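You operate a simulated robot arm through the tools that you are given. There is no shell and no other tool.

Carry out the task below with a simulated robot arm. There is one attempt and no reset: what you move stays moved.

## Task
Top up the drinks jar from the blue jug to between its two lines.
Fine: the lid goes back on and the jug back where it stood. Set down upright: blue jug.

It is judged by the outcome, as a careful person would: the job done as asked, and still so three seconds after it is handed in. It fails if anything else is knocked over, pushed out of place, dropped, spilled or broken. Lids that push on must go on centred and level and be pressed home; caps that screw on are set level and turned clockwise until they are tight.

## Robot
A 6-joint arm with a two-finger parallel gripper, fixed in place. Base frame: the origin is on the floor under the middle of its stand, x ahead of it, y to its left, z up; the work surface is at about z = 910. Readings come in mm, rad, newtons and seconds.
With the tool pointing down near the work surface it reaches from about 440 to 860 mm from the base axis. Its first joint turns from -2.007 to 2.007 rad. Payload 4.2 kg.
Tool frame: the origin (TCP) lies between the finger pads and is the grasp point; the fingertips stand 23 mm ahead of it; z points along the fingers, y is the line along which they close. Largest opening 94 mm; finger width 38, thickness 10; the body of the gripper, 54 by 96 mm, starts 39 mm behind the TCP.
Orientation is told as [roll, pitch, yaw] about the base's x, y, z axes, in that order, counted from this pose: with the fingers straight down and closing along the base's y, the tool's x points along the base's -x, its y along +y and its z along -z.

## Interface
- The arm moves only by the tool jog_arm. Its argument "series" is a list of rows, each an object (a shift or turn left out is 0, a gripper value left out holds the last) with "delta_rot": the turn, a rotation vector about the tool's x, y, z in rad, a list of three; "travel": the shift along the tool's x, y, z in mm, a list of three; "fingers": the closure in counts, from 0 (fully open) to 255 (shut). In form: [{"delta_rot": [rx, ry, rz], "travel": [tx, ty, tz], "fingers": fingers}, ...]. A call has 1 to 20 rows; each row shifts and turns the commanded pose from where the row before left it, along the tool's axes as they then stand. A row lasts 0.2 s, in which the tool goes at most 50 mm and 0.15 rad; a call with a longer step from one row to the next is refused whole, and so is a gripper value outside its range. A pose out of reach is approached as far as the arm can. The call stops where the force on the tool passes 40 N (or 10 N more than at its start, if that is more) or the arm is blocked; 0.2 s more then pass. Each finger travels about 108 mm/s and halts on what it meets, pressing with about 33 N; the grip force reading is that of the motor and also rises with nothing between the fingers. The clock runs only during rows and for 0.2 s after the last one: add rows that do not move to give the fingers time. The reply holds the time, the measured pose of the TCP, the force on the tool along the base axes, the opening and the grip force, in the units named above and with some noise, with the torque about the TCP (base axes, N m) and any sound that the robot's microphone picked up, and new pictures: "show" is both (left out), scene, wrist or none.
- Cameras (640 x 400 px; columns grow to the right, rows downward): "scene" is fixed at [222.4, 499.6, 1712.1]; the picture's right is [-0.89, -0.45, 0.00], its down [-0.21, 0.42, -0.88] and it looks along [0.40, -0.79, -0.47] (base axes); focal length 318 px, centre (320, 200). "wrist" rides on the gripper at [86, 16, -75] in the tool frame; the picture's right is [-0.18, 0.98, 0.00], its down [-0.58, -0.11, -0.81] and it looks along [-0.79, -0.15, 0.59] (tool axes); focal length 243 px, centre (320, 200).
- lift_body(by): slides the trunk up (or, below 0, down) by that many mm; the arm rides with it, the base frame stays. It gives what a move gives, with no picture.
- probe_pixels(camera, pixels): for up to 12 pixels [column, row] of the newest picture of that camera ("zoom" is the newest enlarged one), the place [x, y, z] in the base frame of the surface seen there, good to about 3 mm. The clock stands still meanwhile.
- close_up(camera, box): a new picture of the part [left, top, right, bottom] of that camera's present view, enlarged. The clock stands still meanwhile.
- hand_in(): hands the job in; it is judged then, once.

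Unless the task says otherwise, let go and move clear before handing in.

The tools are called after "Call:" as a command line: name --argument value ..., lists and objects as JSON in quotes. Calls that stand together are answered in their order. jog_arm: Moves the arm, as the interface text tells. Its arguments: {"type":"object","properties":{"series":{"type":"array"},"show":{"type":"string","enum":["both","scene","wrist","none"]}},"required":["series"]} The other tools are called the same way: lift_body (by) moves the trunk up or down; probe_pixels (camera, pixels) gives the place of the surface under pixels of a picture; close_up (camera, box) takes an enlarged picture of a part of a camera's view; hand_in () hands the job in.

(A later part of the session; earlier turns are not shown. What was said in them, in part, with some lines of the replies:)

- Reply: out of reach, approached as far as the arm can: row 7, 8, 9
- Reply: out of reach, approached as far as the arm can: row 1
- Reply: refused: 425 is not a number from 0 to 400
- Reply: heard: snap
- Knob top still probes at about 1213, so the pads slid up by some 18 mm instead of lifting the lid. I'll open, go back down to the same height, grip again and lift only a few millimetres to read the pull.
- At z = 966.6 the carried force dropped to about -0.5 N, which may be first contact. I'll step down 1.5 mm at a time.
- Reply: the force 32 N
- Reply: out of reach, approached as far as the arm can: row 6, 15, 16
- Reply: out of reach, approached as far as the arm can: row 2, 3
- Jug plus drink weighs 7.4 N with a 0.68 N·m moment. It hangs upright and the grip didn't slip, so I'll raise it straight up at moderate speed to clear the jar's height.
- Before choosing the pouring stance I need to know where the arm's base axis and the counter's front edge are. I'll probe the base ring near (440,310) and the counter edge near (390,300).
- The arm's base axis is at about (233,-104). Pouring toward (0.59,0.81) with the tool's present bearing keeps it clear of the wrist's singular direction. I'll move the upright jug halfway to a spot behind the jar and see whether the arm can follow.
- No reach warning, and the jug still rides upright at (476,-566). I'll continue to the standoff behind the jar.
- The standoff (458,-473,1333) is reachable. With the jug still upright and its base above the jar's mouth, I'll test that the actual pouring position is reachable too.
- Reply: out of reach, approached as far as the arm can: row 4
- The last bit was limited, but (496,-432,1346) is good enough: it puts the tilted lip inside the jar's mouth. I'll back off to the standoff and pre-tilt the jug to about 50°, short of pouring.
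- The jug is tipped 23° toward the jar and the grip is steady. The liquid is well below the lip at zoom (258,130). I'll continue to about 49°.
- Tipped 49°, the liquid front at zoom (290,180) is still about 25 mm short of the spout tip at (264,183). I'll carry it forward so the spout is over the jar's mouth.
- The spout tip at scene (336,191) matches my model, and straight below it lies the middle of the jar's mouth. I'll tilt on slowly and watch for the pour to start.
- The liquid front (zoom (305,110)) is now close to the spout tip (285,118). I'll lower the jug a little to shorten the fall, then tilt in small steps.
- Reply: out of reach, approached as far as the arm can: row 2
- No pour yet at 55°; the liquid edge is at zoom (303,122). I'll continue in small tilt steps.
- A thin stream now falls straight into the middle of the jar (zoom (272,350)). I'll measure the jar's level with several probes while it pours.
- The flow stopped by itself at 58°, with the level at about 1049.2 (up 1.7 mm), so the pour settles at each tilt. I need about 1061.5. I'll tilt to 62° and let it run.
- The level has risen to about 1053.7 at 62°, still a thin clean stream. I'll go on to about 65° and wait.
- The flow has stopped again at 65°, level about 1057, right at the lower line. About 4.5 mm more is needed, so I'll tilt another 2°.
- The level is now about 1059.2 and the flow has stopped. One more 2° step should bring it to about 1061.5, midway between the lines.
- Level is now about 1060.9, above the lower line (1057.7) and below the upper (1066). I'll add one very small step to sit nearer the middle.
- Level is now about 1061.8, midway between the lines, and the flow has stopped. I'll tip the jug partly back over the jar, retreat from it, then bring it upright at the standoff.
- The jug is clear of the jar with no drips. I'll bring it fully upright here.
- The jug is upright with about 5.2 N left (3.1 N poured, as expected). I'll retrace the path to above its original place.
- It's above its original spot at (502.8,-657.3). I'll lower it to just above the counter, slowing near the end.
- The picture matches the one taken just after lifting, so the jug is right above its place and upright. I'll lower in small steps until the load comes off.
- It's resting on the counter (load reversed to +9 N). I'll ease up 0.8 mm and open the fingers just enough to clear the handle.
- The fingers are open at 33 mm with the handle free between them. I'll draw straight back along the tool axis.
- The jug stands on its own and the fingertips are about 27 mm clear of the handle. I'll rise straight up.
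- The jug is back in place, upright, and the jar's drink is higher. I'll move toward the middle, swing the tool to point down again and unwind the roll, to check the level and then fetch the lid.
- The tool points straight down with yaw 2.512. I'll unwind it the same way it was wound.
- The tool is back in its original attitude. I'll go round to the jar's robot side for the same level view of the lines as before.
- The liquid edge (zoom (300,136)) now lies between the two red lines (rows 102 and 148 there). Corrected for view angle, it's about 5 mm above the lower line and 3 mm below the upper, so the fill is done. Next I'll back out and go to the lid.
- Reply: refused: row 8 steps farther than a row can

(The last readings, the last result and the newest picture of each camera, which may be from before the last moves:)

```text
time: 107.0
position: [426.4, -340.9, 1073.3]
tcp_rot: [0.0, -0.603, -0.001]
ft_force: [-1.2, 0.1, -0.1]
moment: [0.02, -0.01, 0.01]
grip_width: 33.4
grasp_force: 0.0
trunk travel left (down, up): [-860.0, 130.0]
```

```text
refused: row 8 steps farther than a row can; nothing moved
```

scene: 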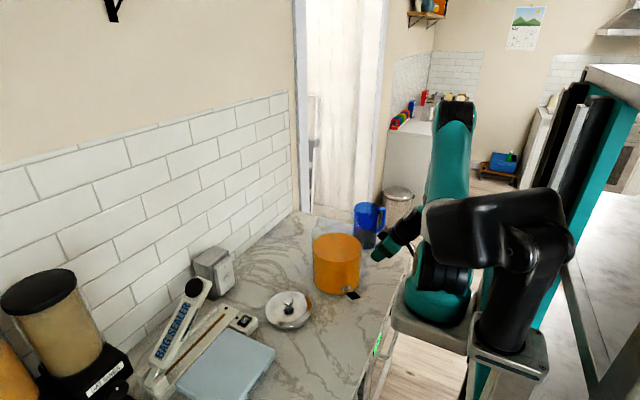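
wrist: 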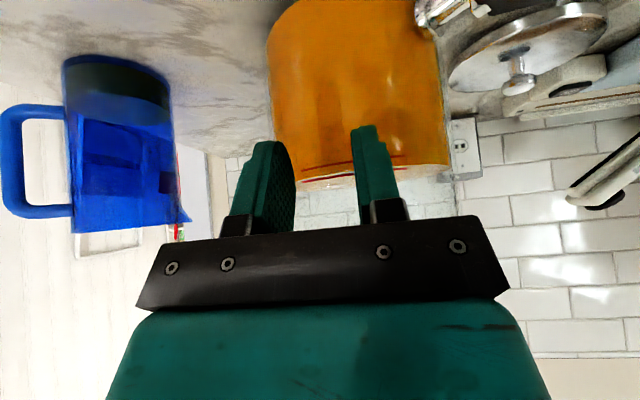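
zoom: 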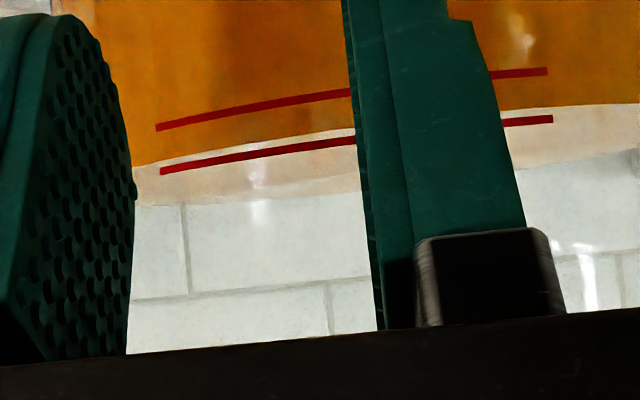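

Call:
jog_arm --series '[{"travel": [-22.6, 0, -33]}, {"travel": [-22.6, 0, -33]}, {"travel": [-22.6, 0, -33]}, {"travel": [-22.6, 0, -33]}, {"delta_rot": [0, 0.15, 0]}, {"delta_rot": [0, 0.15, 0]}, {"delta_rot": [0, 0.15, 0]}, {"delta_rot": [0, 0.15, 0]}, {"travel": [0, 0, -40]}, {"travel": [0, 0, -40]}, {"travel": [0, 0, -30]}, {}]' --show "wrist"

```text
time: 109.6
position: [427.9, -346.3, 1343.7]
tcp_rot: [0.0, -0.001, -0.002]
ft_force: [-0.8, -0.2, -0.2]
moment: [-0.01, -0.03, -0.01]
grip_width: 33.5
grasp_force: 0.1
out of reach, approached as far as the arm can: row 1
trunk travel left (down, up): [-860.0, 130.0]
```

wrist: 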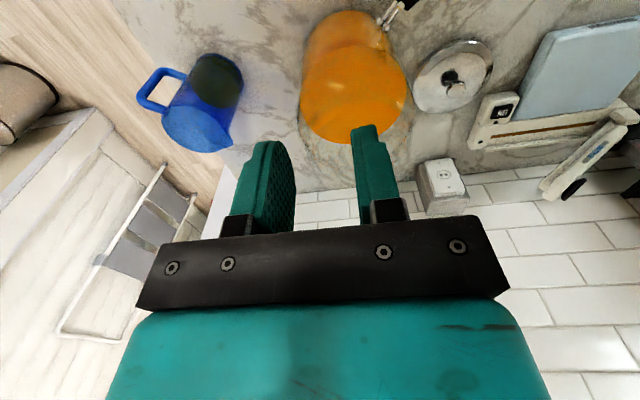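

Jug and handle sit at the same pixels as before the pour (handle at (160,88)). I'll move over the lid and open the fingers.

Call:
jog_arm --series '[{"travel": [-30.4, 33.3, 0], "fingers": 80}, {"travel": [-30.4, 33.3, 0]}, {"travel": [-30.4, 33.3, 0]}, {"travel": [-30.4, 33.3, 0]}, {"travel": [-30.4, 33.3, 0]}, {"travel": [-30.4, 33.3, 0]}, {"travel": [-30.4, 33, 0]}, {"travel": [0, 0, 45]}, {"travel": [0, 0, 45]}, {"travel": [0, 0, 45]}, {"travel": [0, 0, 45]}, {"travel": [0, 0, 45]}, {"travel": [0, 0, 45]}, {"travel": [0, 0, 30]}, {}]' --show "both"

Call:
close_up --camera "wrist" --box '[220, 0, 420, 160]'

```text
time: 112.8
position: [640.9, -112.4, 1044.7]
tcp_rot: [0.0, -0.002, -0.002]
ft_force: [-0.2, -0.3, 0.4]
moment: [-0.01, -0.01, -0.01]
grip_width: 64.3
grasp_force: 0.1
trunk travel left (down, up): [-860.0, 130.0]
```

scene: 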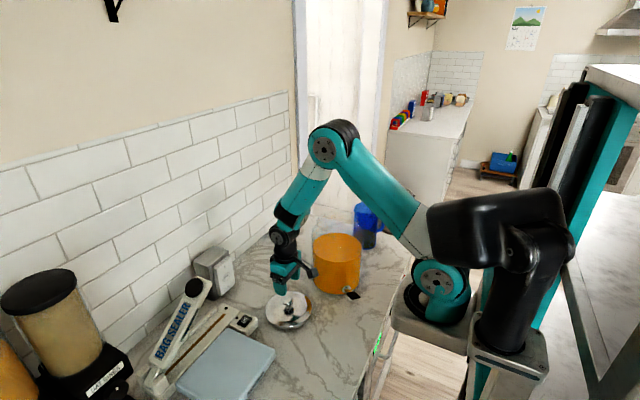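
wrist: 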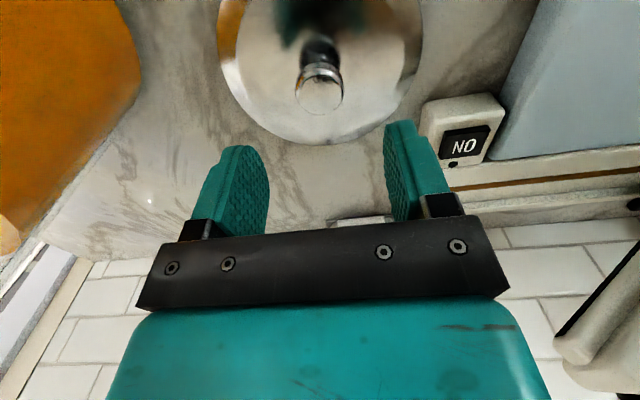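

```text
2.50 times, centred on (320, 80) of wrist
```

zoom: 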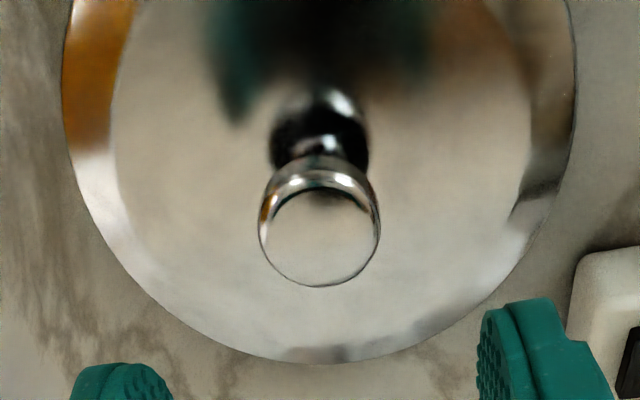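

The knob is centred under the tool at wrist (319,92). I'll go down to the same grip height as before (z ≈ 964) and close.

Call:
jog_arm --series '[{"travel": [0, -0.5, 25]}, {"travel": [0, -0.5, 25]}, {"travel": [0, 0, 18]}, {"travel": [0, 0, 8]}, {"travel": [0, 0, 4.5]}, {}, {"fingers": 255}, {}, {}, {}]' --show "both"

Call:
jog_arm --series '[{"travel": [0, 0, -2]}, {"travel": [0, 0, -3]}, {"travel": [0, 0, -5]}, {"travel": [0, 0, -10]}, {}]' --show "both"

```text
time: 115.0
position: [641.1, -113.1, 965.2]
tcp_rot: [0.0, 0.001, -0.002]
ft_force: [0.1, -0.9, -0.2]
moment: [-0.05, -0.05, -0.01]
grip_width: 32.7
grasp_force: 32.9
trunk travel left (down, up): [-860.0, 130.0]
```

scene: 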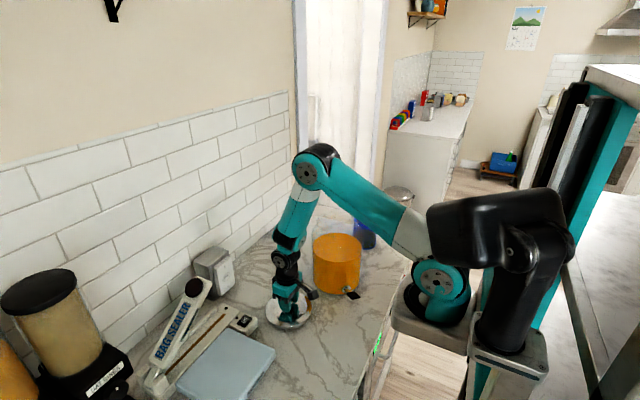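
wrist: 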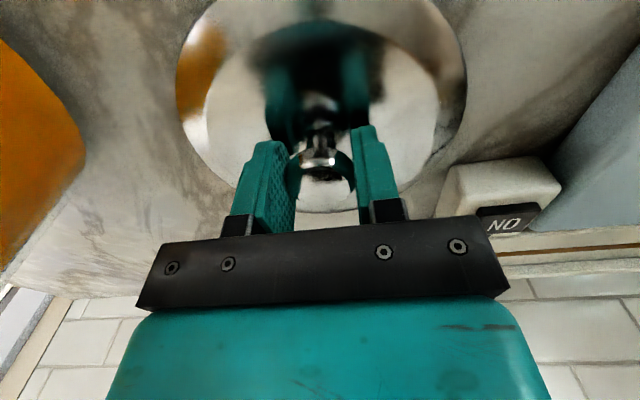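

```text
time: 116.2
position: [640.3, -114.6, 984.3]
tcp_rot: [-0.001, -0.002, -0.002]
ft_force: [0.4, -0.2, -1.1]
moment: [0.04, 0.0, 0.04]
grip_width: 32.5
grasp_force: 33.0
trunk travel left (down, up): [-860.0, 130.0]
```

scene: 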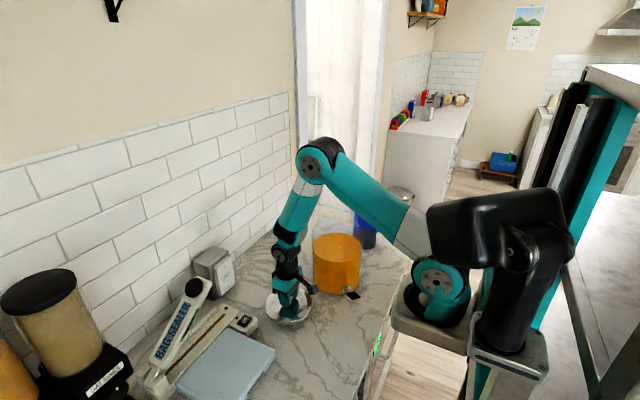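
wrist: 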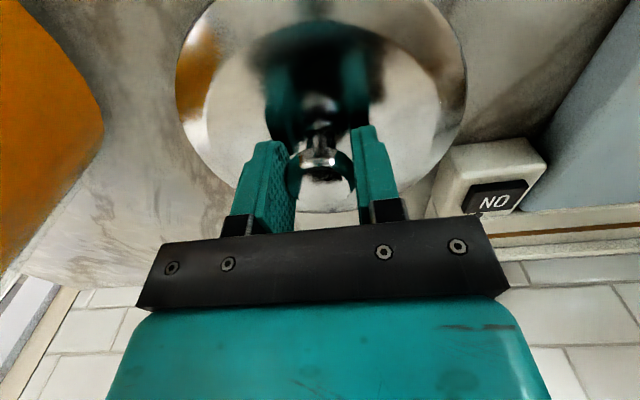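

The lid is back in the grip and level. I'll raise it and carry it back over the jar.

Call:
jog_arm --series '[{"travel": [0, 0, -30]}, {"travel": [0, 0, -40]}, {"travel": [0, 0, -40]}, {"travel": [0, 0, -40]}, {"travel": [0, 0, -40]}, {"travel": [0, 0, -40]}, {"travel": [0, 0, -40]}, {"travel": [0, 0, -30]}, {}, {"travel": [8, -22, 0]}, {"travel": [13, -36, 0]}, {"travel": [13, -36, 0]}, {"travel": [13, -36, 0]}, {"travel": [13, -36, 0]}, {"travel": [9.5, -26.9, 0]}, {"travel": [4, -12, 0]}, {}, {}]' --show "both"

Call:
close_up --camera "scene" --box '[290, 140, 390, 260]'

```text
time: 120.0
position: [566.1, -317.4, 1284.2]
tcp_rot: [0.0, 0.0, -0.002]
ft_force: [-0.2, -0.3, -0.9]
moment: [-0.04, -0.01, 0.01]
grip_width: 32.7
grasp_force: 32.8
trunk travel left (down, up): [-860.0, 130.0]
```

scene: 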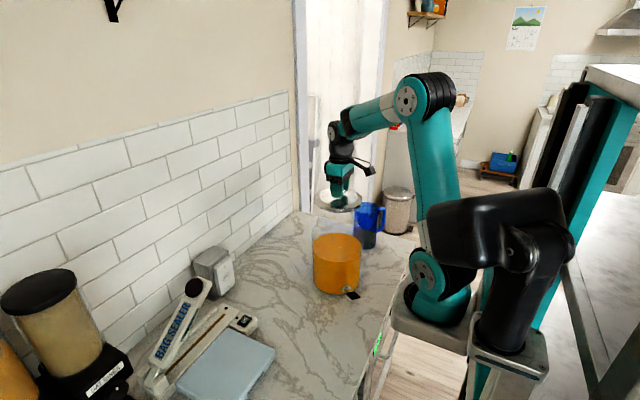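
wrist: 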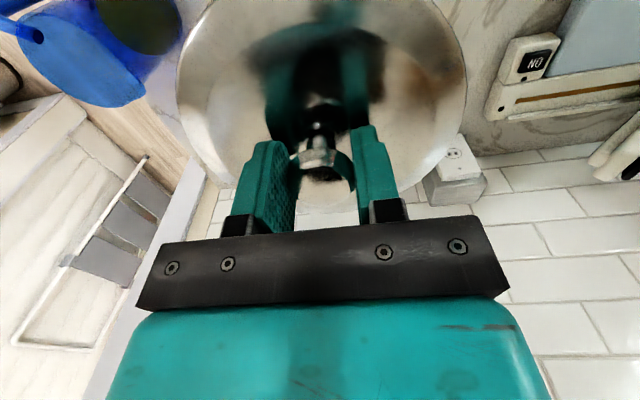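

```text
3.33 times, centred on (340, 200) of scene
```

zoom: 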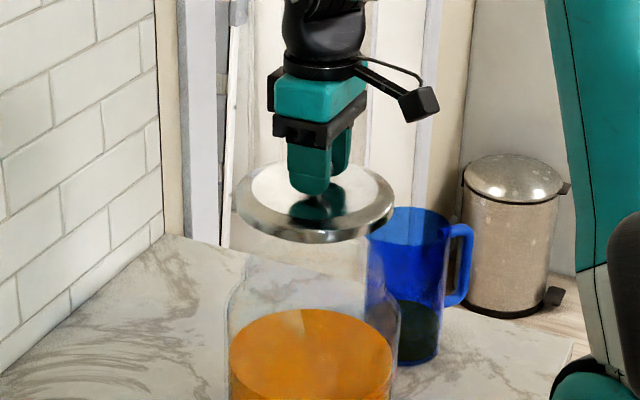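

The lid hangs level above the jar at (566,-317.5). I'll lower it to just above the neck and take a few readings to pin down its position.

Call:
jog_arm --series '[{"travel": [0, 0, 15]}, {"travel": [0, 0, 15]}, {"travel": [0, 0, 12]}, {}]' --show "scene"

Call:
jog_arm --series '[{}]' --show "none"

Call:
jog_arm --series '[{}]' --show "none"

Call:
jog_arm --series '[{}]' --show "none"

Call:
close_up --camera "scene" --box '[300, 180, 380, 260]'

```text
time: 121.0
position: [567.0, -319.5, 1242.7]
tcp_rot: [-0.001, -0.001, 0.0]
ft_force: [-0.5, 0.7, -2.6]
moment: [0.0, -0.03, 0.02]
grip_width: 32.8
grasp_force: 32.9
trunk travel left (down, up): [-860.0, 130.0]
```

scene: 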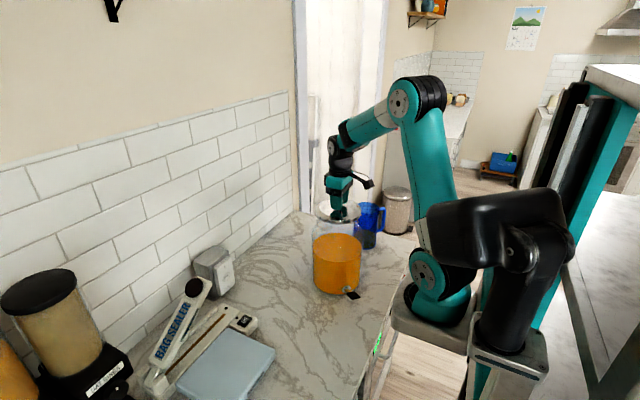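

```text
time: 121.4
position: [566.3, -318.2, 1243.0]
tcp_rot: [0.0, -0.002, -0.001]
ft_force: [-0.3, -0.5, -1.5]
moment: [0.0, -0.02, -0.01]
grip_width: 32.5
grasp_force: 33.1
trunk travel left (down, up): [-860.0, 130.0]
```

```text
time: 121.8
position: [566.3, -318.1, 1244.3]
tcp_rot: [0.001, -0.001, -0.002]
ft_force: [-0.3, 0.1, -1.6]
moment: [0.02, 0.03, 0.0]
grip_width: 32.6
grasp_force: 32.6
trunk travel left (down, up): [-860.0, 130.0]
```

```text
time: 122.2
position: [566.2, -318.8, 1243.7]
tcp_rot: [0.002, -0.002, -0.002]
ft_force: [-0.2, 0.3, -1.5]
moment: [-0.05, 0.04, 0.02]
grip_width: 32.4
grasp_force: 32.9
trunk travel left (down, up): [-860.0, 130.0]
```

```text
5.00 times, centred on (340, 220) of scene
```

zoom: 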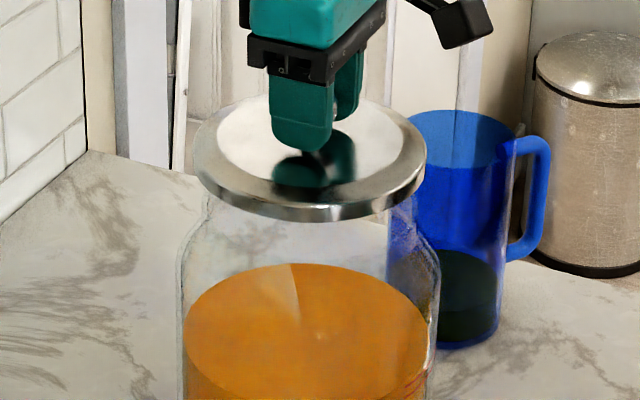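

Averaged position is (566.45,-318.65) against the original (567.2,-318.5), so I'll shift 0.8 mm in x and lower gently toward the seat.

Call:
jog_arm --series '[{"travel": [-0.8, 0.2, 4]}, {"travel": [0, 0, 5]}, {"travel": [0, 0, 5]}, {"travel": [0, 0, 4]}]' --show "none"

Call:
jog_arm --series '[{"travel": [0, 0, 3]}, {"travel": [0, 0, 3]}]' --show "scene"

Call:
close_up --camera "scene" --box '[300, 180, 380, 260]'

```text
time: 123.2
position: [566.7, -318.5, 1225.0]
tcp_rot: [0.0, -0.002, -0.001]
ft_force: [0.3, -0.7, -1.6]
moment: [0.02, -0.02, -0.01]
grip_width: 32.6
grasp_force: 33.2
trunk travel left (down, up): [-860.0, 130.0]
```

```text
time: 123.8
position: [566.8, -318.5, 1219.1]
tcp_rot: [0.001, -0.002, 0.0]
ft_force: [0.5, -0.1, -1.8]
moment: [0.02, 0.0, 0.03]
grip_width: 32.5
grasp_force: 33.2
trunk travel left (down, up): [-860.0, 130.0]
```

scene: 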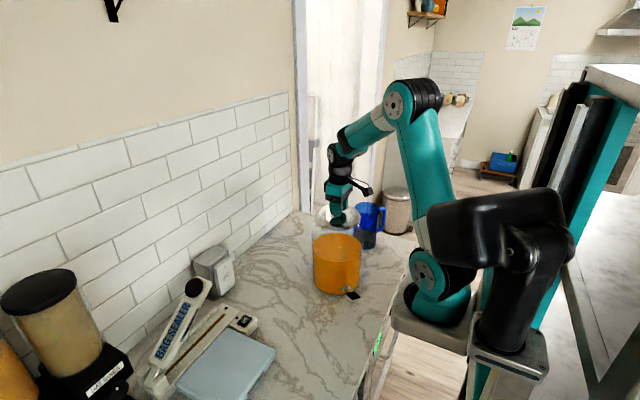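

```text
5.00 times, centred on (340, 220) of scene
```

zoom: 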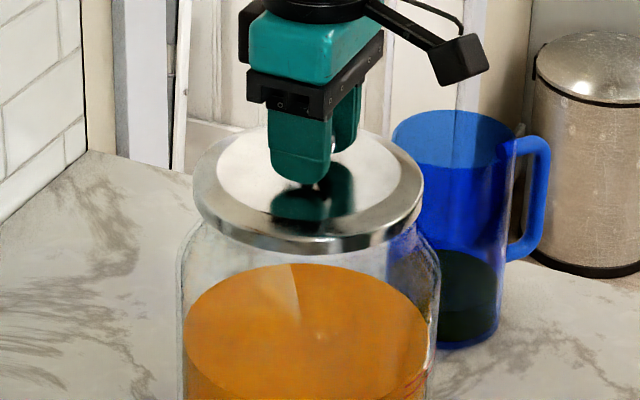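

The lid is centred on the neck and entering freely at z = 1219. I'll continue in 2 mm steps, watching the force.

Call:
jog_arm --series '[{"travel": [0, 0, 2]}, {"travel": [0, 0, 2]}]' --show "none"

Call:
jog_arm --series '[{"travel": [0, 0, 1.5]}]' --show "none"

Call:
jog_arm --series '[{"travel": [0, 0, 1.5]}]' --show "none"

Call:
jog_arm --series '[{"travel": [0, 0, 1]}]' --show "scene"

```text
time: 124.4
position: [567.2, -319.9, 1214.5]
tcp_rot: [-0.001, 0.002, -0.001]
ft_force: [0.2, -0.9, -0.8]
moment: [0.01, 0.02, -0.01]
grip_width: 32.4
grasp_force: 32.9
trunk travel left (down, up): [-860.0, 130.0]
```

```text
time: 124.8
position: [567.9, -319.3, 1213.3]
tcp_rot: [-0.001, 0.001, -0.003]
ft_force: [-0.2, -0.3, -1.7]
moment: [0.01, -0.03, 0.01]
grip_width: 32.8
grasp_force: 32.6
trunk travel left (down, up): [-860.0, 130.0]
```

```text
time: 125.2
position: [567.3, -319.8, 1211.2]
tcp_rot: [0.0, -0.001, -0.003]
ft_force: [0.7, -0.8, -1.2]
moment: [0.02, 0.0, -0.02]
grip_width: 32.5
grasp_force: 32.5
trunk travel left (down, up): [-860.0, 130.0]
```

```text
time: 125.6
position: [567.8, -319.1, 1211.8]
tcp_rot: [0.0, -0.001, -0.001]
ft_force: [0.9, 0.3, -1.0]
moment: [0.01, 0.02, 0.01]
grip_width: 32.4
grasp_force: 33.1
trunk travel left (down, up): [-860.0, 130.0]
```

scene: 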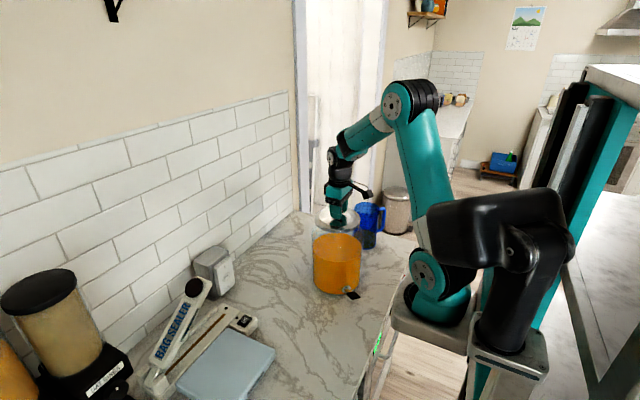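

Still free at about z 1211. I'll continue down a millimetre at a time until the lid seats.

Call:
jog_arm --series '[{"travel": [0, 0, 1]}]' --show "none"

Call:
jog_arm --series '[{"travel": [0, 0, 1]}]' --show "none"

Call:
jog_arm --series '[{"travel": [0, 0, 1]}]' --show "scene"

```text
time: 126.0
position: [567.7, -318.4, 1209.2]
tcp_rot: [0.0, -0.003, -0.003]
ft_force: [-0.4, -0.8, 0.4]
moment: [-0.22, 0.02, -0.07]
grip_width: 32.6
grasp_force: 33.2
trunk travel left (down, up): [-860.0, 130.0]
```

```text
time: 126.4
position: [568.8, -318.7, 1209.9]
tcp_rot: [-0.002, -0.003, -0.002]
ft_force: [1.4, -0.7, 8.1]
moment: [0.05, 0.44, 0.07]
grip_width: 32.7
grasp_force: 32.6
trunk travel left (down, up): [-860.0, 130.0]
```

```text
time: 126.8
position: [568.6, -319.0, 1209.6]
tcp_rot: [-0.003, -0.004, -0.001]
ft_force: [1.0, -2.1, 19.0]
moment: [0.04, 0.36, 0.03]
grip_width: 32.7
grasp_force: 32.7
trunk travel left (down, up): [-860.0, 130.0]
```

scene: 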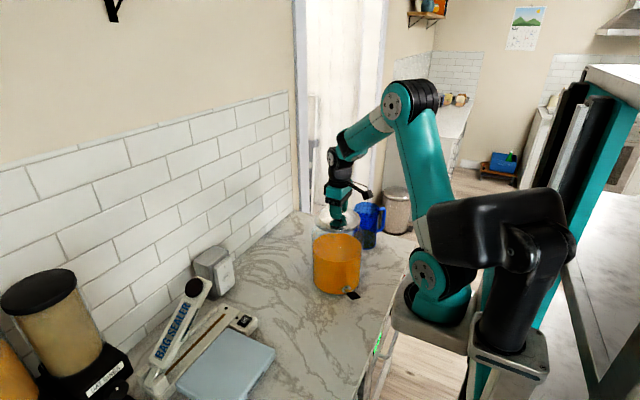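

The lid made contact at z ≈ 1209.5, the original seated height, and takes 19 N. I'll press on to seat it home.

Call:
jog_arm --series '[{"travel": [0, 0, 1]}]' --show "none"

Call:
jog_arm --series '[{"travel": [0, 0, 1]}]' --show "scene"

Call:
close_up --camera "scene" --box '[300, 180, 380, 260]'

```text
time: 127.2
position: [567.1, -319.2, 1208.3]
tcp_rot: [-0.004, -0.006, -0.002]
ft_force: [1.1, -2.7, 39.1]
moment: [0.03, 0.26, -0.05]
grip_width: 32.6
grasp_force: 33.1
trunk travel left (down, up): [-860.0, 130.0]
```

```text
time: 127.6
position: [567.5, -317.8, 1207.7]
tcp_rot: [-0.005, -0.008, -0.001]
ft_force: [4.6, -3.2, 41.6]
moment: [-0.04, -0.15, 0.02]
grip_width: 33.0
grasp_force: 33.0
trunk travel left (down, up): [-860.0, 130.0]
```

scene: 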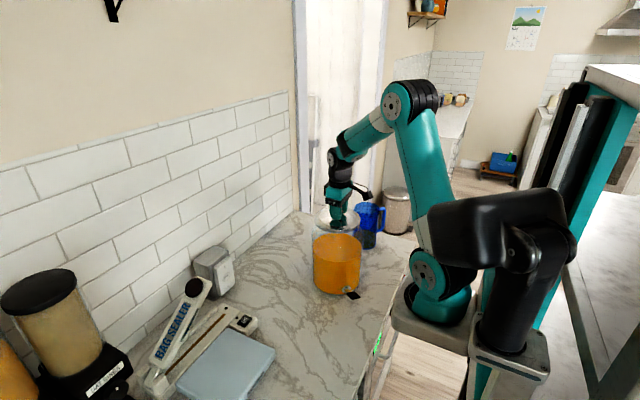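

```text
5.00 times, centred on (340, 220) of scene
```

zoom: 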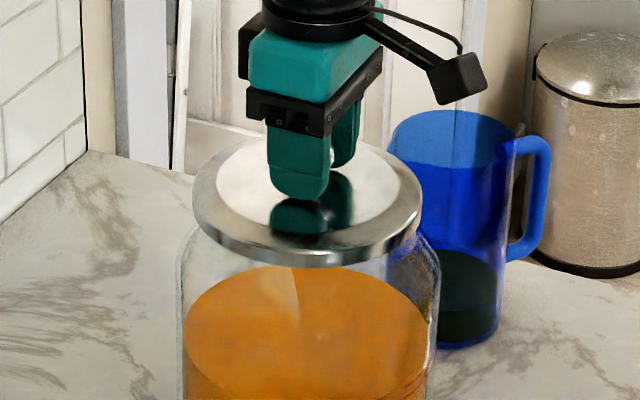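

The lid took over 40 N with the tool at z ≈ 1208 and it looks level. I'll unload most of the press, open the fingers, rise, and measure the lid's height against its original.

Call:
jog_arm --series '[{"travel": [0, 0, -1]}, {"travel": [0, 0, -1]}, {}]' --show "none"

Call:
jog_arm --series '[{"fingers": 150}, {}, {}, {"travel": [0, 0, -10]}, {"travel": [0, 0, -15], "fingers": 80}, {"travel": [0, 0, -18]}, {}]' --show "both"

```text
time: 128.4
position: [568.0, -318.9, 1208.0]
tcp_rot: [0.0, 0.001, -0.003]
ft_force: [4.9, -6.0, 18.6]
moment: [-0.21, -0.58, -0.06]
grip_width: 33.0
grasp_force: 32.9
trunk travel left (down, up): [-860.0, 130.0]
```

```text
time: 130.0
position: [568.0, -317.5, 1251.6]
tcp_rot: [0.0, -0.001, -0.003]
ft_force: [-1.0, 0.3, 1.1]
moment: [0.02, 0.02, -0.02]
grip_width: 64.6
grasp_force: 0.0
trunk travel left (down, up): [-860.0, 130.0]
heard: snap
```

scene: 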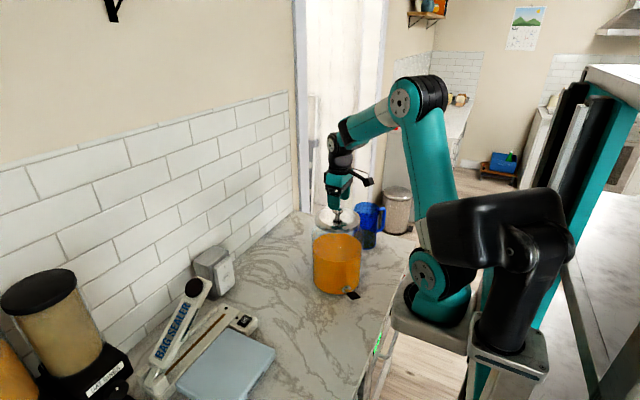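
wrist: 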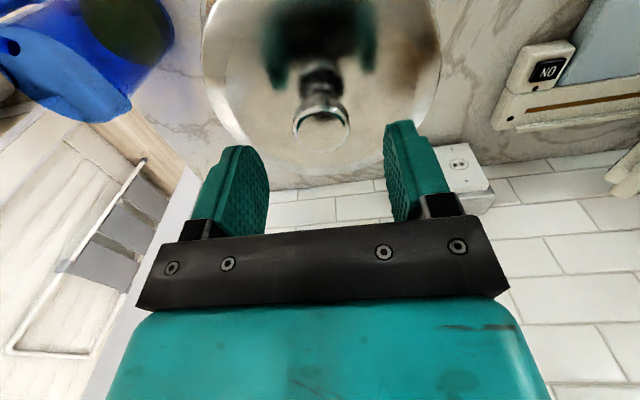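

A snap was heard as the fingers let go. I'll probe the lid's rim and top at the same kind of pixels as before removal to compare heights and centring.

Call:
probe_pixels --camera "wrist" --pixels '[[240, 100], [400, 100], [300, 20], [330, 160], [250, 50], [390, 50], [270, 140], [380, 140], [240, 70], [410, 80], [345, 20], [290, 150]]'

Call:
probe_pixels --camera "wrist" --pixels '[[322, 130], [298, 125], [346, 125], [322, 108], [322, 143], [215, 100], [435, 80], [205, 50], [440, 40], [300, 170], [360, 165], [260, 155]]'

Call:
close_up --camera "scene" --box '[310, 203, 365, 240]'

```text
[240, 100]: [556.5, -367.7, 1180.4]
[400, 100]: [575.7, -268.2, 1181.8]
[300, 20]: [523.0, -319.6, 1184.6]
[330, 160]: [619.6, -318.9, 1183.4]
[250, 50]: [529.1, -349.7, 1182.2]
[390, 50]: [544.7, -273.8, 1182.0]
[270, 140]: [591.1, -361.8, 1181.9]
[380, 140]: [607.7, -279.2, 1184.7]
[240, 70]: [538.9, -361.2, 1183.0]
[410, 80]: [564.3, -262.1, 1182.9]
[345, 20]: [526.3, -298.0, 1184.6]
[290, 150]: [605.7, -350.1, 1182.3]
```

```text
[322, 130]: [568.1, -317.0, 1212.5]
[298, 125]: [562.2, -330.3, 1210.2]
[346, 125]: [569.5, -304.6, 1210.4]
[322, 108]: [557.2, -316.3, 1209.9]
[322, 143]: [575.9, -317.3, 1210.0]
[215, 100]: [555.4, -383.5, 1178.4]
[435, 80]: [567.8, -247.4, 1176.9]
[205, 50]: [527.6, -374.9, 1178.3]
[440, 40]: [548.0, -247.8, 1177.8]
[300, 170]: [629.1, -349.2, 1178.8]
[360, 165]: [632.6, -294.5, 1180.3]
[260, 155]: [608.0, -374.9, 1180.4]
```

```text
10.81 times, centred on (338, 222) of scene
```

zoom: 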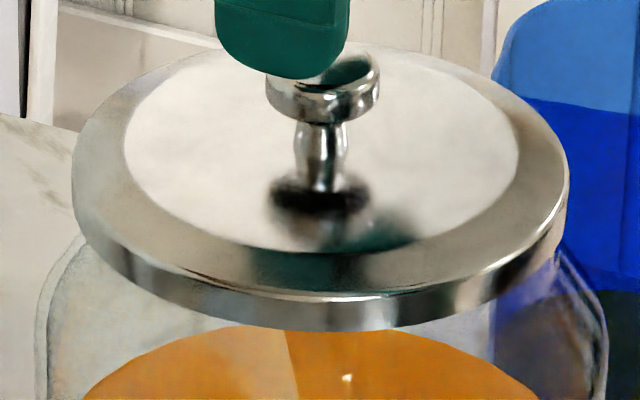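

Lid height matches the original (about 1182.8), but against the first zoom the lid sits some 5 px left and 3 px lower, roughly 2–3 mm off toward +y. I'll move the arm away and compare exact pictures with the ones taken before removal.

Call:
jog_arm --series '[{"travel": [0, 0, -40]}, {"travel": [0, 0, -40]}, {"travel": [35.5, -6.5, 0]}, {"travel": [35.5, -6.5, 0]}, {"travel": [35.5, -6.5, 0]}, {"travel": [35.5, -6.5, 0]}, {"travel": [0, 0, -4]}, {}, {}]' --show "both"

Call:
close_up --camera "wrist" --box '[280, 80, 440, 200]'

Call:
close_up --camera "scene" --box '[310, 203, 365, 240]'

```text
time: 132.0
position: [425.1, -343.8, 1334.3]
tcp_rot: [0.001, -0.001, -0.003]
ft_force: [-0.1, 0.6, -0.3]
moment: [0.02, 0.01, 0.01]
grip_width: 64.4
grasp_force: 0.1
trunk travel left (down, up): [-860.0, 130.0]
```

scene: 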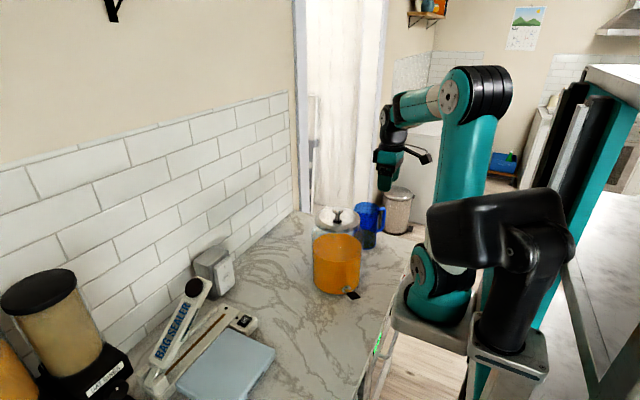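
wrist: 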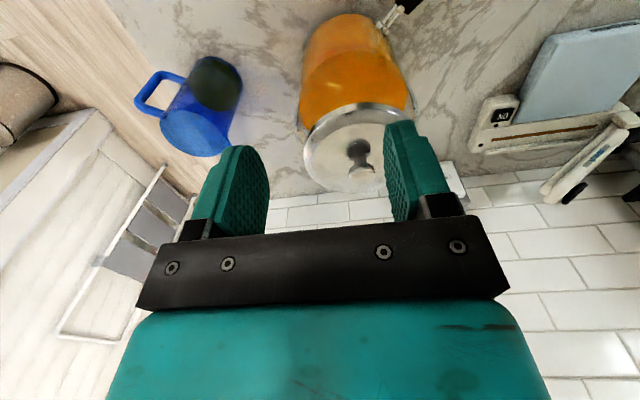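

```text
3.33 times, centred on (360, 140) of wrist
```

zoom: 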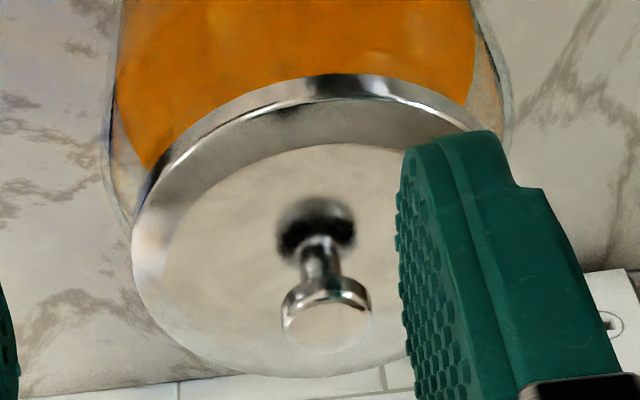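

```text
10.81 times, centred on (338, 222) of scene
```

zoom: 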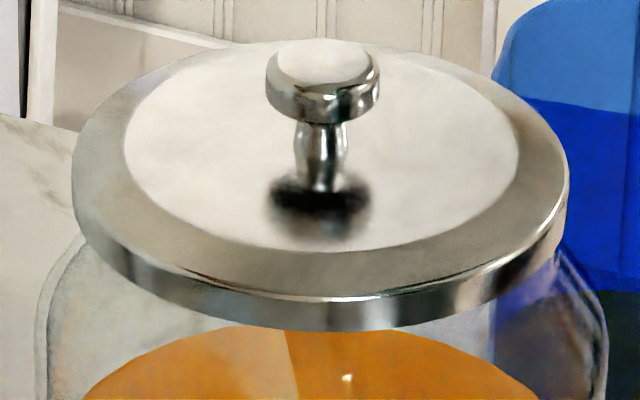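

Both cameras put the lid about 2 mm from where it was relative to the jar. To judge true centring, I'll probe points around the lid's side band and around the liquid column, and fit both centres.

Call:
probe_pixels --camera "zoom" --pixels '[[90, 218], [110, 245], [145, 272], [190, 293], [240, 308], [300, 316], [360, 317], [420, 311], [470, 299], [515, 278], [545, 250], [560, 228]]'

Call:
probe_pixels --camera "scene" --pixels '[[315, 272], [318, 275], [322, 278], [326, 280], [330, 281], [334, 282], [338, 282], [342, 281], [346, 279], [350, 276], [354, 272], [357, 268]]'

Call:
probe_pixels --camera "wrist" --pixels '[[306, 70], [312, 60], [320, 50], [330, 40], [340, 35], [350, 30], [360, 32], [370, 38], [380, 48], [390, 58], [397, 68], [402, 80]]'

Call:
probe_pixels --camera "wrist" --pixels '[[310, 140], [316, 128], [325, 119], [335, 112], [345, 108], [356, 105], [366, 104], [376, 106], [384, 109], [330, 114], [350, 106], [340, 110]]'

```text
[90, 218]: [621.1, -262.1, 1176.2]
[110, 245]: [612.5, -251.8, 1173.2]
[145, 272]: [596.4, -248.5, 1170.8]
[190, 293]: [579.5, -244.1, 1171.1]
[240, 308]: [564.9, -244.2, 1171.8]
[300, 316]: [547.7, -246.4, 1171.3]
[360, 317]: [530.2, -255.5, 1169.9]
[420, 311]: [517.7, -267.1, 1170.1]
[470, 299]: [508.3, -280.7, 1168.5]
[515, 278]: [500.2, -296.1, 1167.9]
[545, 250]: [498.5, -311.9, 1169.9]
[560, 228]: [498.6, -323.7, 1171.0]
```

```text
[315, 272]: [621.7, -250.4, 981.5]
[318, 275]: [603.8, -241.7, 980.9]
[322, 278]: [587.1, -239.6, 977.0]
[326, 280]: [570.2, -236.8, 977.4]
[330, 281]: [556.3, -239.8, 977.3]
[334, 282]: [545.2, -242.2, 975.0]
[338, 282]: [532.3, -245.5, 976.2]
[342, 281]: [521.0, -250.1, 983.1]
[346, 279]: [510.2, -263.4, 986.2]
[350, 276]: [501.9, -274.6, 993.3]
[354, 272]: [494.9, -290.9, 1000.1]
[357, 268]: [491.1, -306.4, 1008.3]
```

```text
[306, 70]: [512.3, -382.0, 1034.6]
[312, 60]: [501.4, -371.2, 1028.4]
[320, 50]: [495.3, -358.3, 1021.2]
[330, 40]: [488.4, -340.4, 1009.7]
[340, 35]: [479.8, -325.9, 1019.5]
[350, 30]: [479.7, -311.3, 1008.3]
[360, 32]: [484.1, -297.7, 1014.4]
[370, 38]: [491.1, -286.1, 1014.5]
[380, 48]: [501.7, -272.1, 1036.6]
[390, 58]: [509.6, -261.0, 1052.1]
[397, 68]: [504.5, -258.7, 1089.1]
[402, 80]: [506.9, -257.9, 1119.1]
```

```text
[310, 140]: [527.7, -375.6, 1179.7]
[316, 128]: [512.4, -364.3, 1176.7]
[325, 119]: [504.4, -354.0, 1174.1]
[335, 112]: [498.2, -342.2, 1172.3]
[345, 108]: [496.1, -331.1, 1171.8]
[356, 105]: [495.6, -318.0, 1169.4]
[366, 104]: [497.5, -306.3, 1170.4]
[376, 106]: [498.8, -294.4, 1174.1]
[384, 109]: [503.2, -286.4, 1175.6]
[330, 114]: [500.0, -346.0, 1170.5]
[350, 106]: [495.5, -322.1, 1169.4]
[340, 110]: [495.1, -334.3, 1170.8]
```

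In the scene camera's frame the lid's centre fits about (570.5,-316) and the jar's about (570.5,-318.5). So the lid sits roughly 2 mm too far toward +y, and it should be centred. I'll go back, grip the knob and ease it across.

Call:
jog_arm --series '[{"travel": [0, 0, 4]}, {"travel": [-35.5, 6.5, 0]}, {"travel": [-35.5, 6.5, 0]}, {"travel": [-35.5, 6.5, 0]}, {"travel": [-35.5, 6.5, 0]}, {"travel": [0, 0, 40]}, {"travel": [0, 0, 40]}, {"travel": [0, 0, 15]}, {"travel": [0, 0, 15]}, {}]' --show "wrist"

Call:
close_up --camera "wrist" --box '[230, 60, 410, 200]'

```text
time: 134.2
position: [568.7, -318.5, 1221.0]
tcp_rot: [-0.001, -0.002, -0.002]
ft_force: [0.1, 0.6, 0.4]
moment: [-0.05, -0.01, -0.01]
grip_width: 64.3
grasp_force: 0.1
trunk travel left (down, up): [-860.0, 130.0]
```

wrist: 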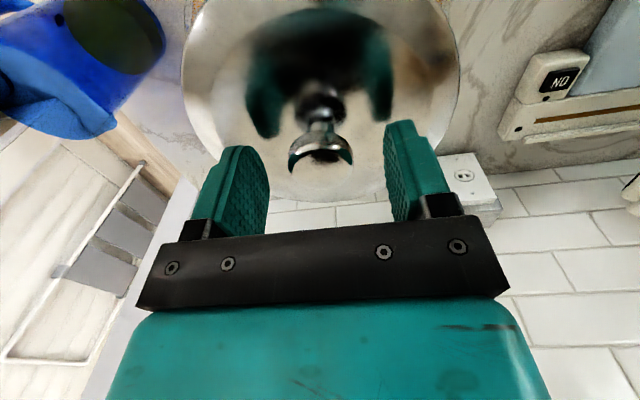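

```text
2.86 times, centred on (320, 130) of wrist
```

zoom: 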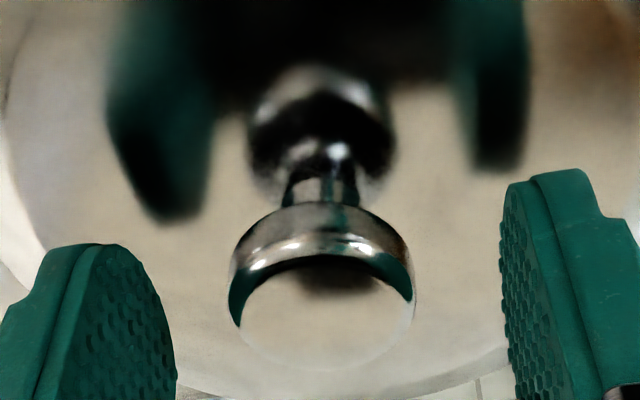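

The knob is centred between the fingers (zoom x ≈ 321). I'll go down, grip it, and then shift it 1.7 mm toward -y and 0.8 mm toward -x in small steps, watching the side force.

Call:
jog_arm --series '[{"travel": [0, 0, 6]}, {"travel": [0, 0, 5]}, {}, {"fingers": 150}, {}, {"fingers": 255}, {}, {}, {}]' --show "none"

Call:
jog_arm --series '[{"travel": [0.4, -0.85, 0]}]' --show "none"

Call:
jog_arm --series '[{"travel": [0.4, -0.85, 0]}]' --show "scene"

Call:
close_up --camera "scene" --box '[310, 203, 365, 240]'

```text
time: 136.2
position: [568.7, -317.8, 1209.2]
tcp_rot: [-0.001, -0.003, -0.002]
ft_force: [0.0, 0.0, -0.6]
moment: [0.02, 0.03, 0.02]
grip_width: 32.6
grasp_force: 32.8
trunk travel left (down, up): [-860.0, 130.0]
heard: snap
```

```text
time: 136.6
position: [568.5, -320.1, 1209.4]
tcp_rot: [-0.002, -0.002, -0.002]
ft_force: [1.1, 0.7, 2.6]
moment: [0.07, 0.2, -0.05]
grip_width: 32.6
grasp_force: 33.2
trunk travel left (down, up): [-860.0, 130.0]
```

```text
time: 137.0
position: [567.0, -319.9, 1209.6]
tcp_rot: [-0.001, -0.003, -0.001]
ft_force: [1.9, 1.1, 3.2]
moment: [-0.01, -0.01, 0.01]
grip_width: 32.8
grasp_force: 33.0
trunk travel left (down, up): [-860.0, 130.0]
```

scene: 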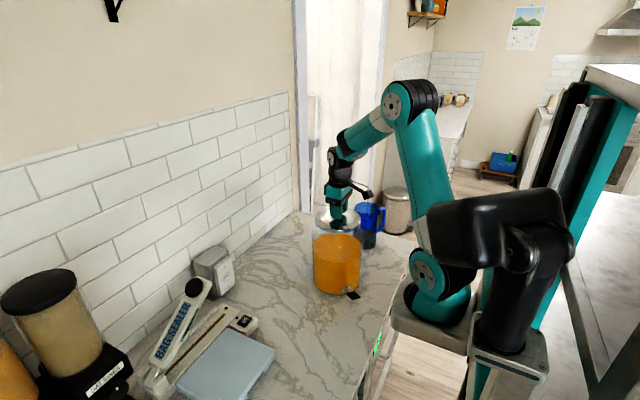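

```text
10.81 times, centred on (338, 222) of scene
```

zoom: 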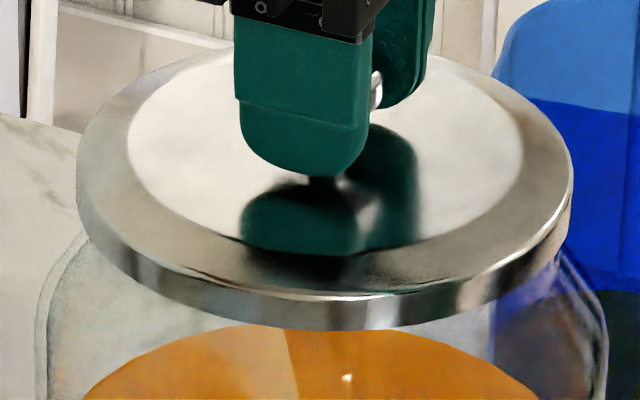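

The knob moved freely and the lid's edges are now at 77–573, matching the original 78–573. I'll press it home again and then let go.

Call:
jog_arm --series '[{"travel": [0, 0, 1]}]' --show "none"

Call:
jog_arm --series '[{"travel": [0, 0, 1]}]' --show "none"

Call:
jog_arm --series '[{"travel": [0, 0, 0.7]}]' --show "none"

```text
time: 137.4
position: [568.1, -320.0, 1209.7]
tcp_rot: [-0.002, -0.002, -0.002]
ft_force: [2.2, 4.6, 13.1]
moment: [0.13, 0.18, -0.06]
grip_width: 32.9
grasp_force: 32.9
trunk travel left (down, up): [-860.0, 130.0]
```

```text
time: 137.8
position: [566.8, -319.1, 1209.3]
tcp_rot: [-0.003, -0.004, 0.0]
ft_force: [4.9, 6.1, 24.2]
moment: [0.19, 0.29, -0.01]
grip_width: 32.4
grasp_force: 33.1
trunk travel left (down, up): [-860.0, 130.0]
```

```text
time: 138.2
position: [568.7, -318.6, 1209.4]
tcp_rot: [-0.004, -0.009, 0.0]
ft_force: [7.1, 5.9, 37.7]
moment: [0.11, 0.1, 0.05]
grip_width: 32.5
grasp_force: 32.9
trunk travel left (down, up): [-860.0, 130.0]
```

It took 37.7 N. I'll unload, open, rise, and compare the picture again.

Call:
jog_arm --series '[{"travel": [0, 0, -1]}, {"travel": [0, 0, -1]}, {"travel": [0, 0, -0.7]}, {}]' --show "none"

Call:
jog_arm --series '[{"fingers": 150}, {}, {}]' --show "none"

Call:
jog_arm --series '[{"travel": [0, 0, -10]}, {"travel": [0, 0, -20]}, {"travel": [0, 0, -30]}, {"travel": [30, 0, -10]}, {"travel": [30, 0, -10]}, {}]' --show "both"

Call:
close_up --camera "scene" --box '[310, 203, 365, 240]'

```text
time: 139.2
position: [566.3, -320.4, 1208.8]
tcp_rot: [0.0, 0.001, -0.003]
ft_force: [7.5, 2.3, 15.1]
moment: [-0.04, -0.28, 0.05]
grip_width: 32.7
grasp_force: 33.6
trunk travel left (down, up): [-860.0, 130.0]
```

```text
time: 140.0
position: [566.7, -318.8, 1209.6]
tcp_rot: [-0.001, -0.001, -0.001]
ft_force: [-0.1, -0.4, -0.5]
moment: [0.0, 0.02, -0.04]
grip_width: 38.7
grasp_force: 0.1
trunk travel left (down, up): [-860.0, 130.0]
heard: snap
```

```text
time: 141.4
position: [507.7, -318.3, 1290.5]
tcp_rot: [0.001, -0.002, -0.001]
ft_force: [0.0, -0.1, 0.8]
moment: [0.0, 0.01, -0.01]
grip_width: 38.6
grasp_force: 0.1
trunk travel left (down, up): [-860.0, 130.0]
```

scene: 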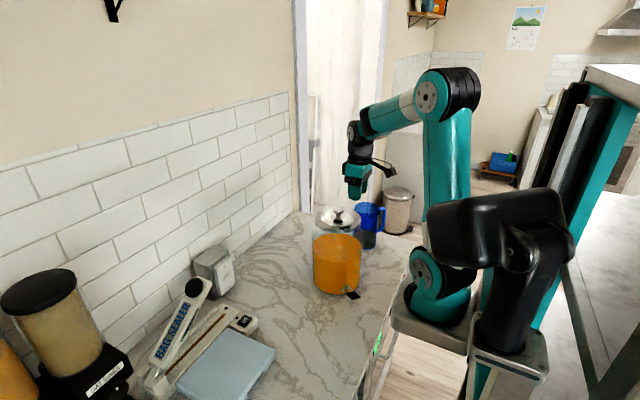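
wrist: 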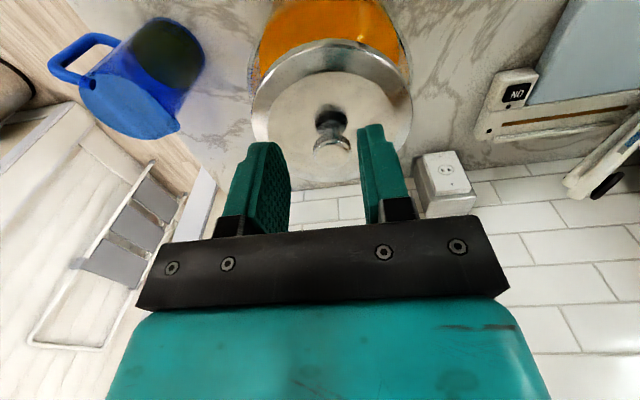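

```text
10.81 times, centred on (338, 222) of scene
```

zoom: 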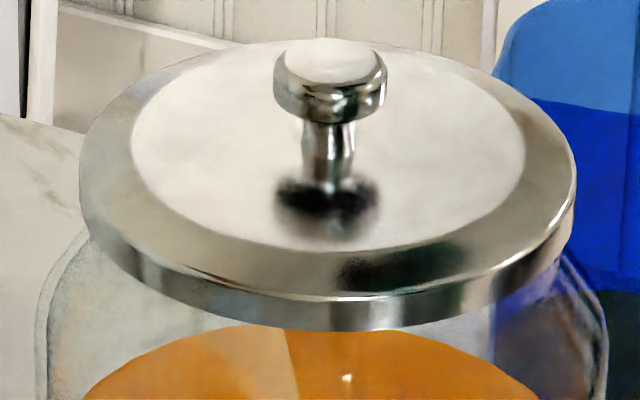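

A snap came exactly as the fingers opened, as when a lid latches. Edges are now at 80–576, within about 0.5 mm of the original sideways. I'll verify centring and level with another set of probes.

Call:
probe_pixels --camera "zoom" --pixels '[[118, 245], [153, 272], [198, 293], [248, 308], [308, 316], [368, 317], [428, 311], [478, 299], [523, 278], [553, 250], [567, 228], [275, 313]]'

Call:
probe_pixels --camera "zoom" --pixels '[[160, 140], [175, 160], [200, 110], [230, 220], [260, 230], [300, 240], [420, 220], [460, 200], [490, 150], [450, 90], [400, 70], [240, 75]]'

Call:
probe_pixels --camera "wrist" --pixels '[[275, 110], [280, 95], [290, 130], [300, 85], [320, 80], [340, 80], [360, 85], [390, 100], [395, 115], [285, 145], [300, 160], [310, 165]]'

Call:
probe_pixels --camera "wrist" --pixels '[[254, 95], [262, 82], [272, 70], [284, 60], [298, 53], [312, 48], [328, 46], [344, 46], [360, 50], [376, 57], [390, 66], [402, 78]]'

```text
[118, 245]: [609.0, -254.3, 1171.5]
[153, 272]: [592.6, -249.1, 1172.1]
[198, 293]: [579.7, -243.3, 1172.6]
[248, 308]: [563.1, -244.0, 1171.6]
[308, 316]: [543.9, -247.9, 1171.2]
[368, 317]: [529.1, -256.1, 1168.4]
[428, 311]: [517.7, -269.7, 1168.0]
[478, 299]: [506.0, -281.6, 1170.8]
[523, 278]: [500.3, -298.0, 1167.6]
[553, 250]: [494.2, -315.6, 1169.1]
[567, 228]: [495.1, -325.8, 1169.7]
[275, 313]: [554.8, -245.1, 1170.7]
```

```text
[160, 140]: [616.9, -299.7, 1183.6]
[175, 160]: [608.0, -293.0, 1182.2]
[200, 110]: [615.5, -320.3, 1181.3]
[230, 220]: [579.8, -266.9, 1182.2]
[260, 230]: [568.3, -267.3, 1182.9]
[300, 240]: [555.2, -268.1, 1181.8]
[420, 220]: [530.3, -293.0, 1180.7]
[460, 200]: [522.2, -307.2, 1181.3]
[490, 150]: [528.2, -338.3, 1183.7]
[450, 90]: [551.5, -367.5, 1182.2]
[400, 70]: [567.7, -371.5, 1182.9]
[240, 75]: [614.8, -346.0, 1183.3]
```

```text
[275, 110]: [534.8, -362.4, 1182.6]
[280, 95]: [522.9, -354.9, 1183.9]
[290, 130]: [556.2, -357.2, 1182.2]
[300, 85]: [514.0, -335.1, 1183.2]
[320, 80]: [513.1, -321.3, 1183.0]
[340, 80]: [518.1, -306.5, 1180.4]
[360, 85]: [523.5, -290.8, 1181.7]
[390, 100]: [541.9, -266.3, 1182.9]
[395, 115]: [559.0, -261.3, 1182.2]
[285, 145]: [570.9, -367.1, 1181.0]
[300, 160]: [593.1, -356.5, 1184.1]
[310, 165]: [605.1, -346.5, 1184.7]
```

```text
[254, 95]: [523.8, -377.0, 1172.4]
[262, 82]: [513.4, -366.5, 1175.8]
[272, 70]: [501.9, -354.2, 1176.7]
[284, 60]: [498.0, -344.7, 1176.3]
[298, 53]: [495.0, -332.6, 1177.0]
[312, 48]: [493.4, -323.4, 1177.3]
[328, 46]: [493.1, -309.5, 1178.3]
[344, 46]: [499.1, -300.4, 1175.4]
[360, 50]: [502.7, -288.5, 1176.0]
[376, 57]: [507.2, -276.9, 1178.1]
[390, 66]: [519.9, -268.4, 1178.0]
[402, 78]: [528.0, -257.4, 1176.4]
```

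The lid top probes at 1181–1184 all round, so it's level, and its centre is within about 1 mm of the jar's. I'll move the arm up to its starting pose and take a last look at everything.

Call:
jog_arm --series '[{"travel": [0, 0, -30]}, {"travel": [0, 0, -36]}, {"travel": [-6, 7, -36]}, {"travel": [-6, 7, -40]}, {"travel": [-6, 8, -40], "fingers": 0}, {}, {}]' --show "both"

Call:
close_up --camera "scene" --box '[280, 180, 420, 310]'

Call:
close_up --camera "wrist" --box '[80, 0, 400, 120]'

Call:
probe_pixels --camera "scene" --pixels '[[325, 245], [331, 253], [345, 245], [345, 253], [347, 250], [320, 250], [328, 255], [343, 257], [350, 245], [342, 255], [330, 245], [338, 250]]'

```text
time: 143.0
position: [523.5, -297.5, 1475.1]
tcp_rot: [0.0, -0.002, -0.002]
ft_force: [0.2, 0.7, 0.1]
moment: [-0.01, 0.02, -0.02]
grip_width: 93.9
grasp_force: 0.1
trunk travel left (down, up): [-860.0, 130.0]
```

scene: 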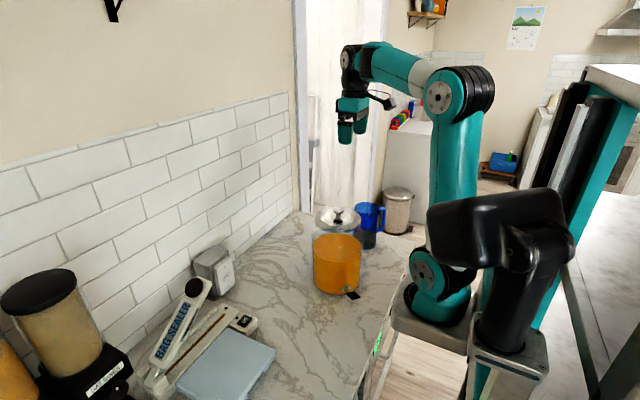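
wrist: 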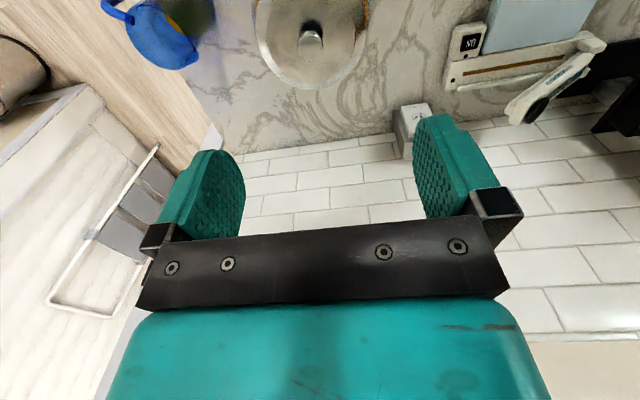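

```text
3.08 times, centred on (350, 245) of scene
```

zoom: 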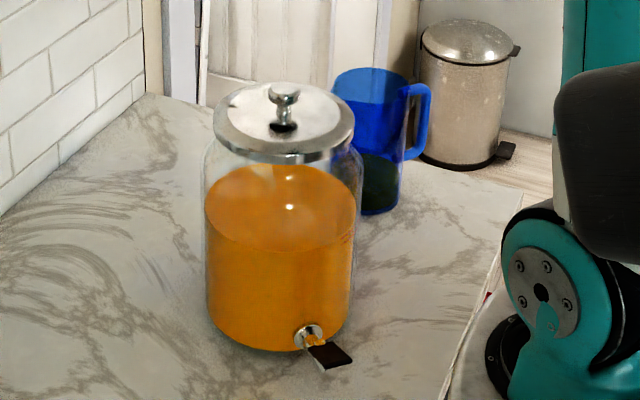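

```text
2.00 times, centred on (240, 60) of wrist
```

zoom: 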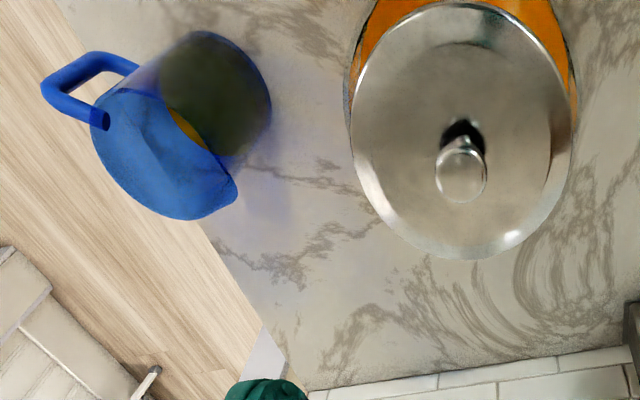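

```text
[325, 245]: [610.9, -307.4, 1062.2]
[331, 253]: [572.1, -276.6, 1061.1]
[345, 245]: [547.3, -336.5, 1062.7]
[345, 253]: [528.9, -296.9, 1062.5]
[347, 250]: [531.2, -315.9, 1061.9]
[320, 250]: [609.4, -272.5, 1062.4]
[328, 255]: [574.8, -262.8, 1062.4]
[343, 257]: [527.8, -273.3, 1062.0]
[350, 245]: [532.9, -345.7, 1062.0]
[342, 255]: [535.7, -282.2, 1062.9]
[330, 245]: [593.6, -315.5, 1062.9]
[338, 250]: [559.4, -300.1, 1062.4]
```

The final pictures match the start: jug at the same pixels (handle at zoom (75,85), spout at (235,195)), and lid within a pixel or two of its original place. The drink level is 1062.3, between the lines at about 1057 and 1066. Everything is released and the arm is clear, so I'll hand in.

Call:
hand_in

```text
The job is handed in.
```

I topped up the drinks jar from the blue jug to between its two lines and handed the job in. I haven't been told the verdict.

- **Fill:** the level settled at about z 1062 mm, between the lower line at about 1057 and the upper at about 1066. No drips or spills showed in the pictures.
- **Lid:** it is back on, level, and pressed with about 38 N. A snap sounded as I let go. My first placement was about 2 mm off-centre, so I gripped it again, centred it to within about 1 mm and pressed it home again.
- **Jug:** it stands upright where it was, in the same place in the pictures as at the start.

On the first try at lifting the lid, the fingers slid up the knob. The second grip lifted it cleanly. The arm is back near its starting pose with the gripper open.
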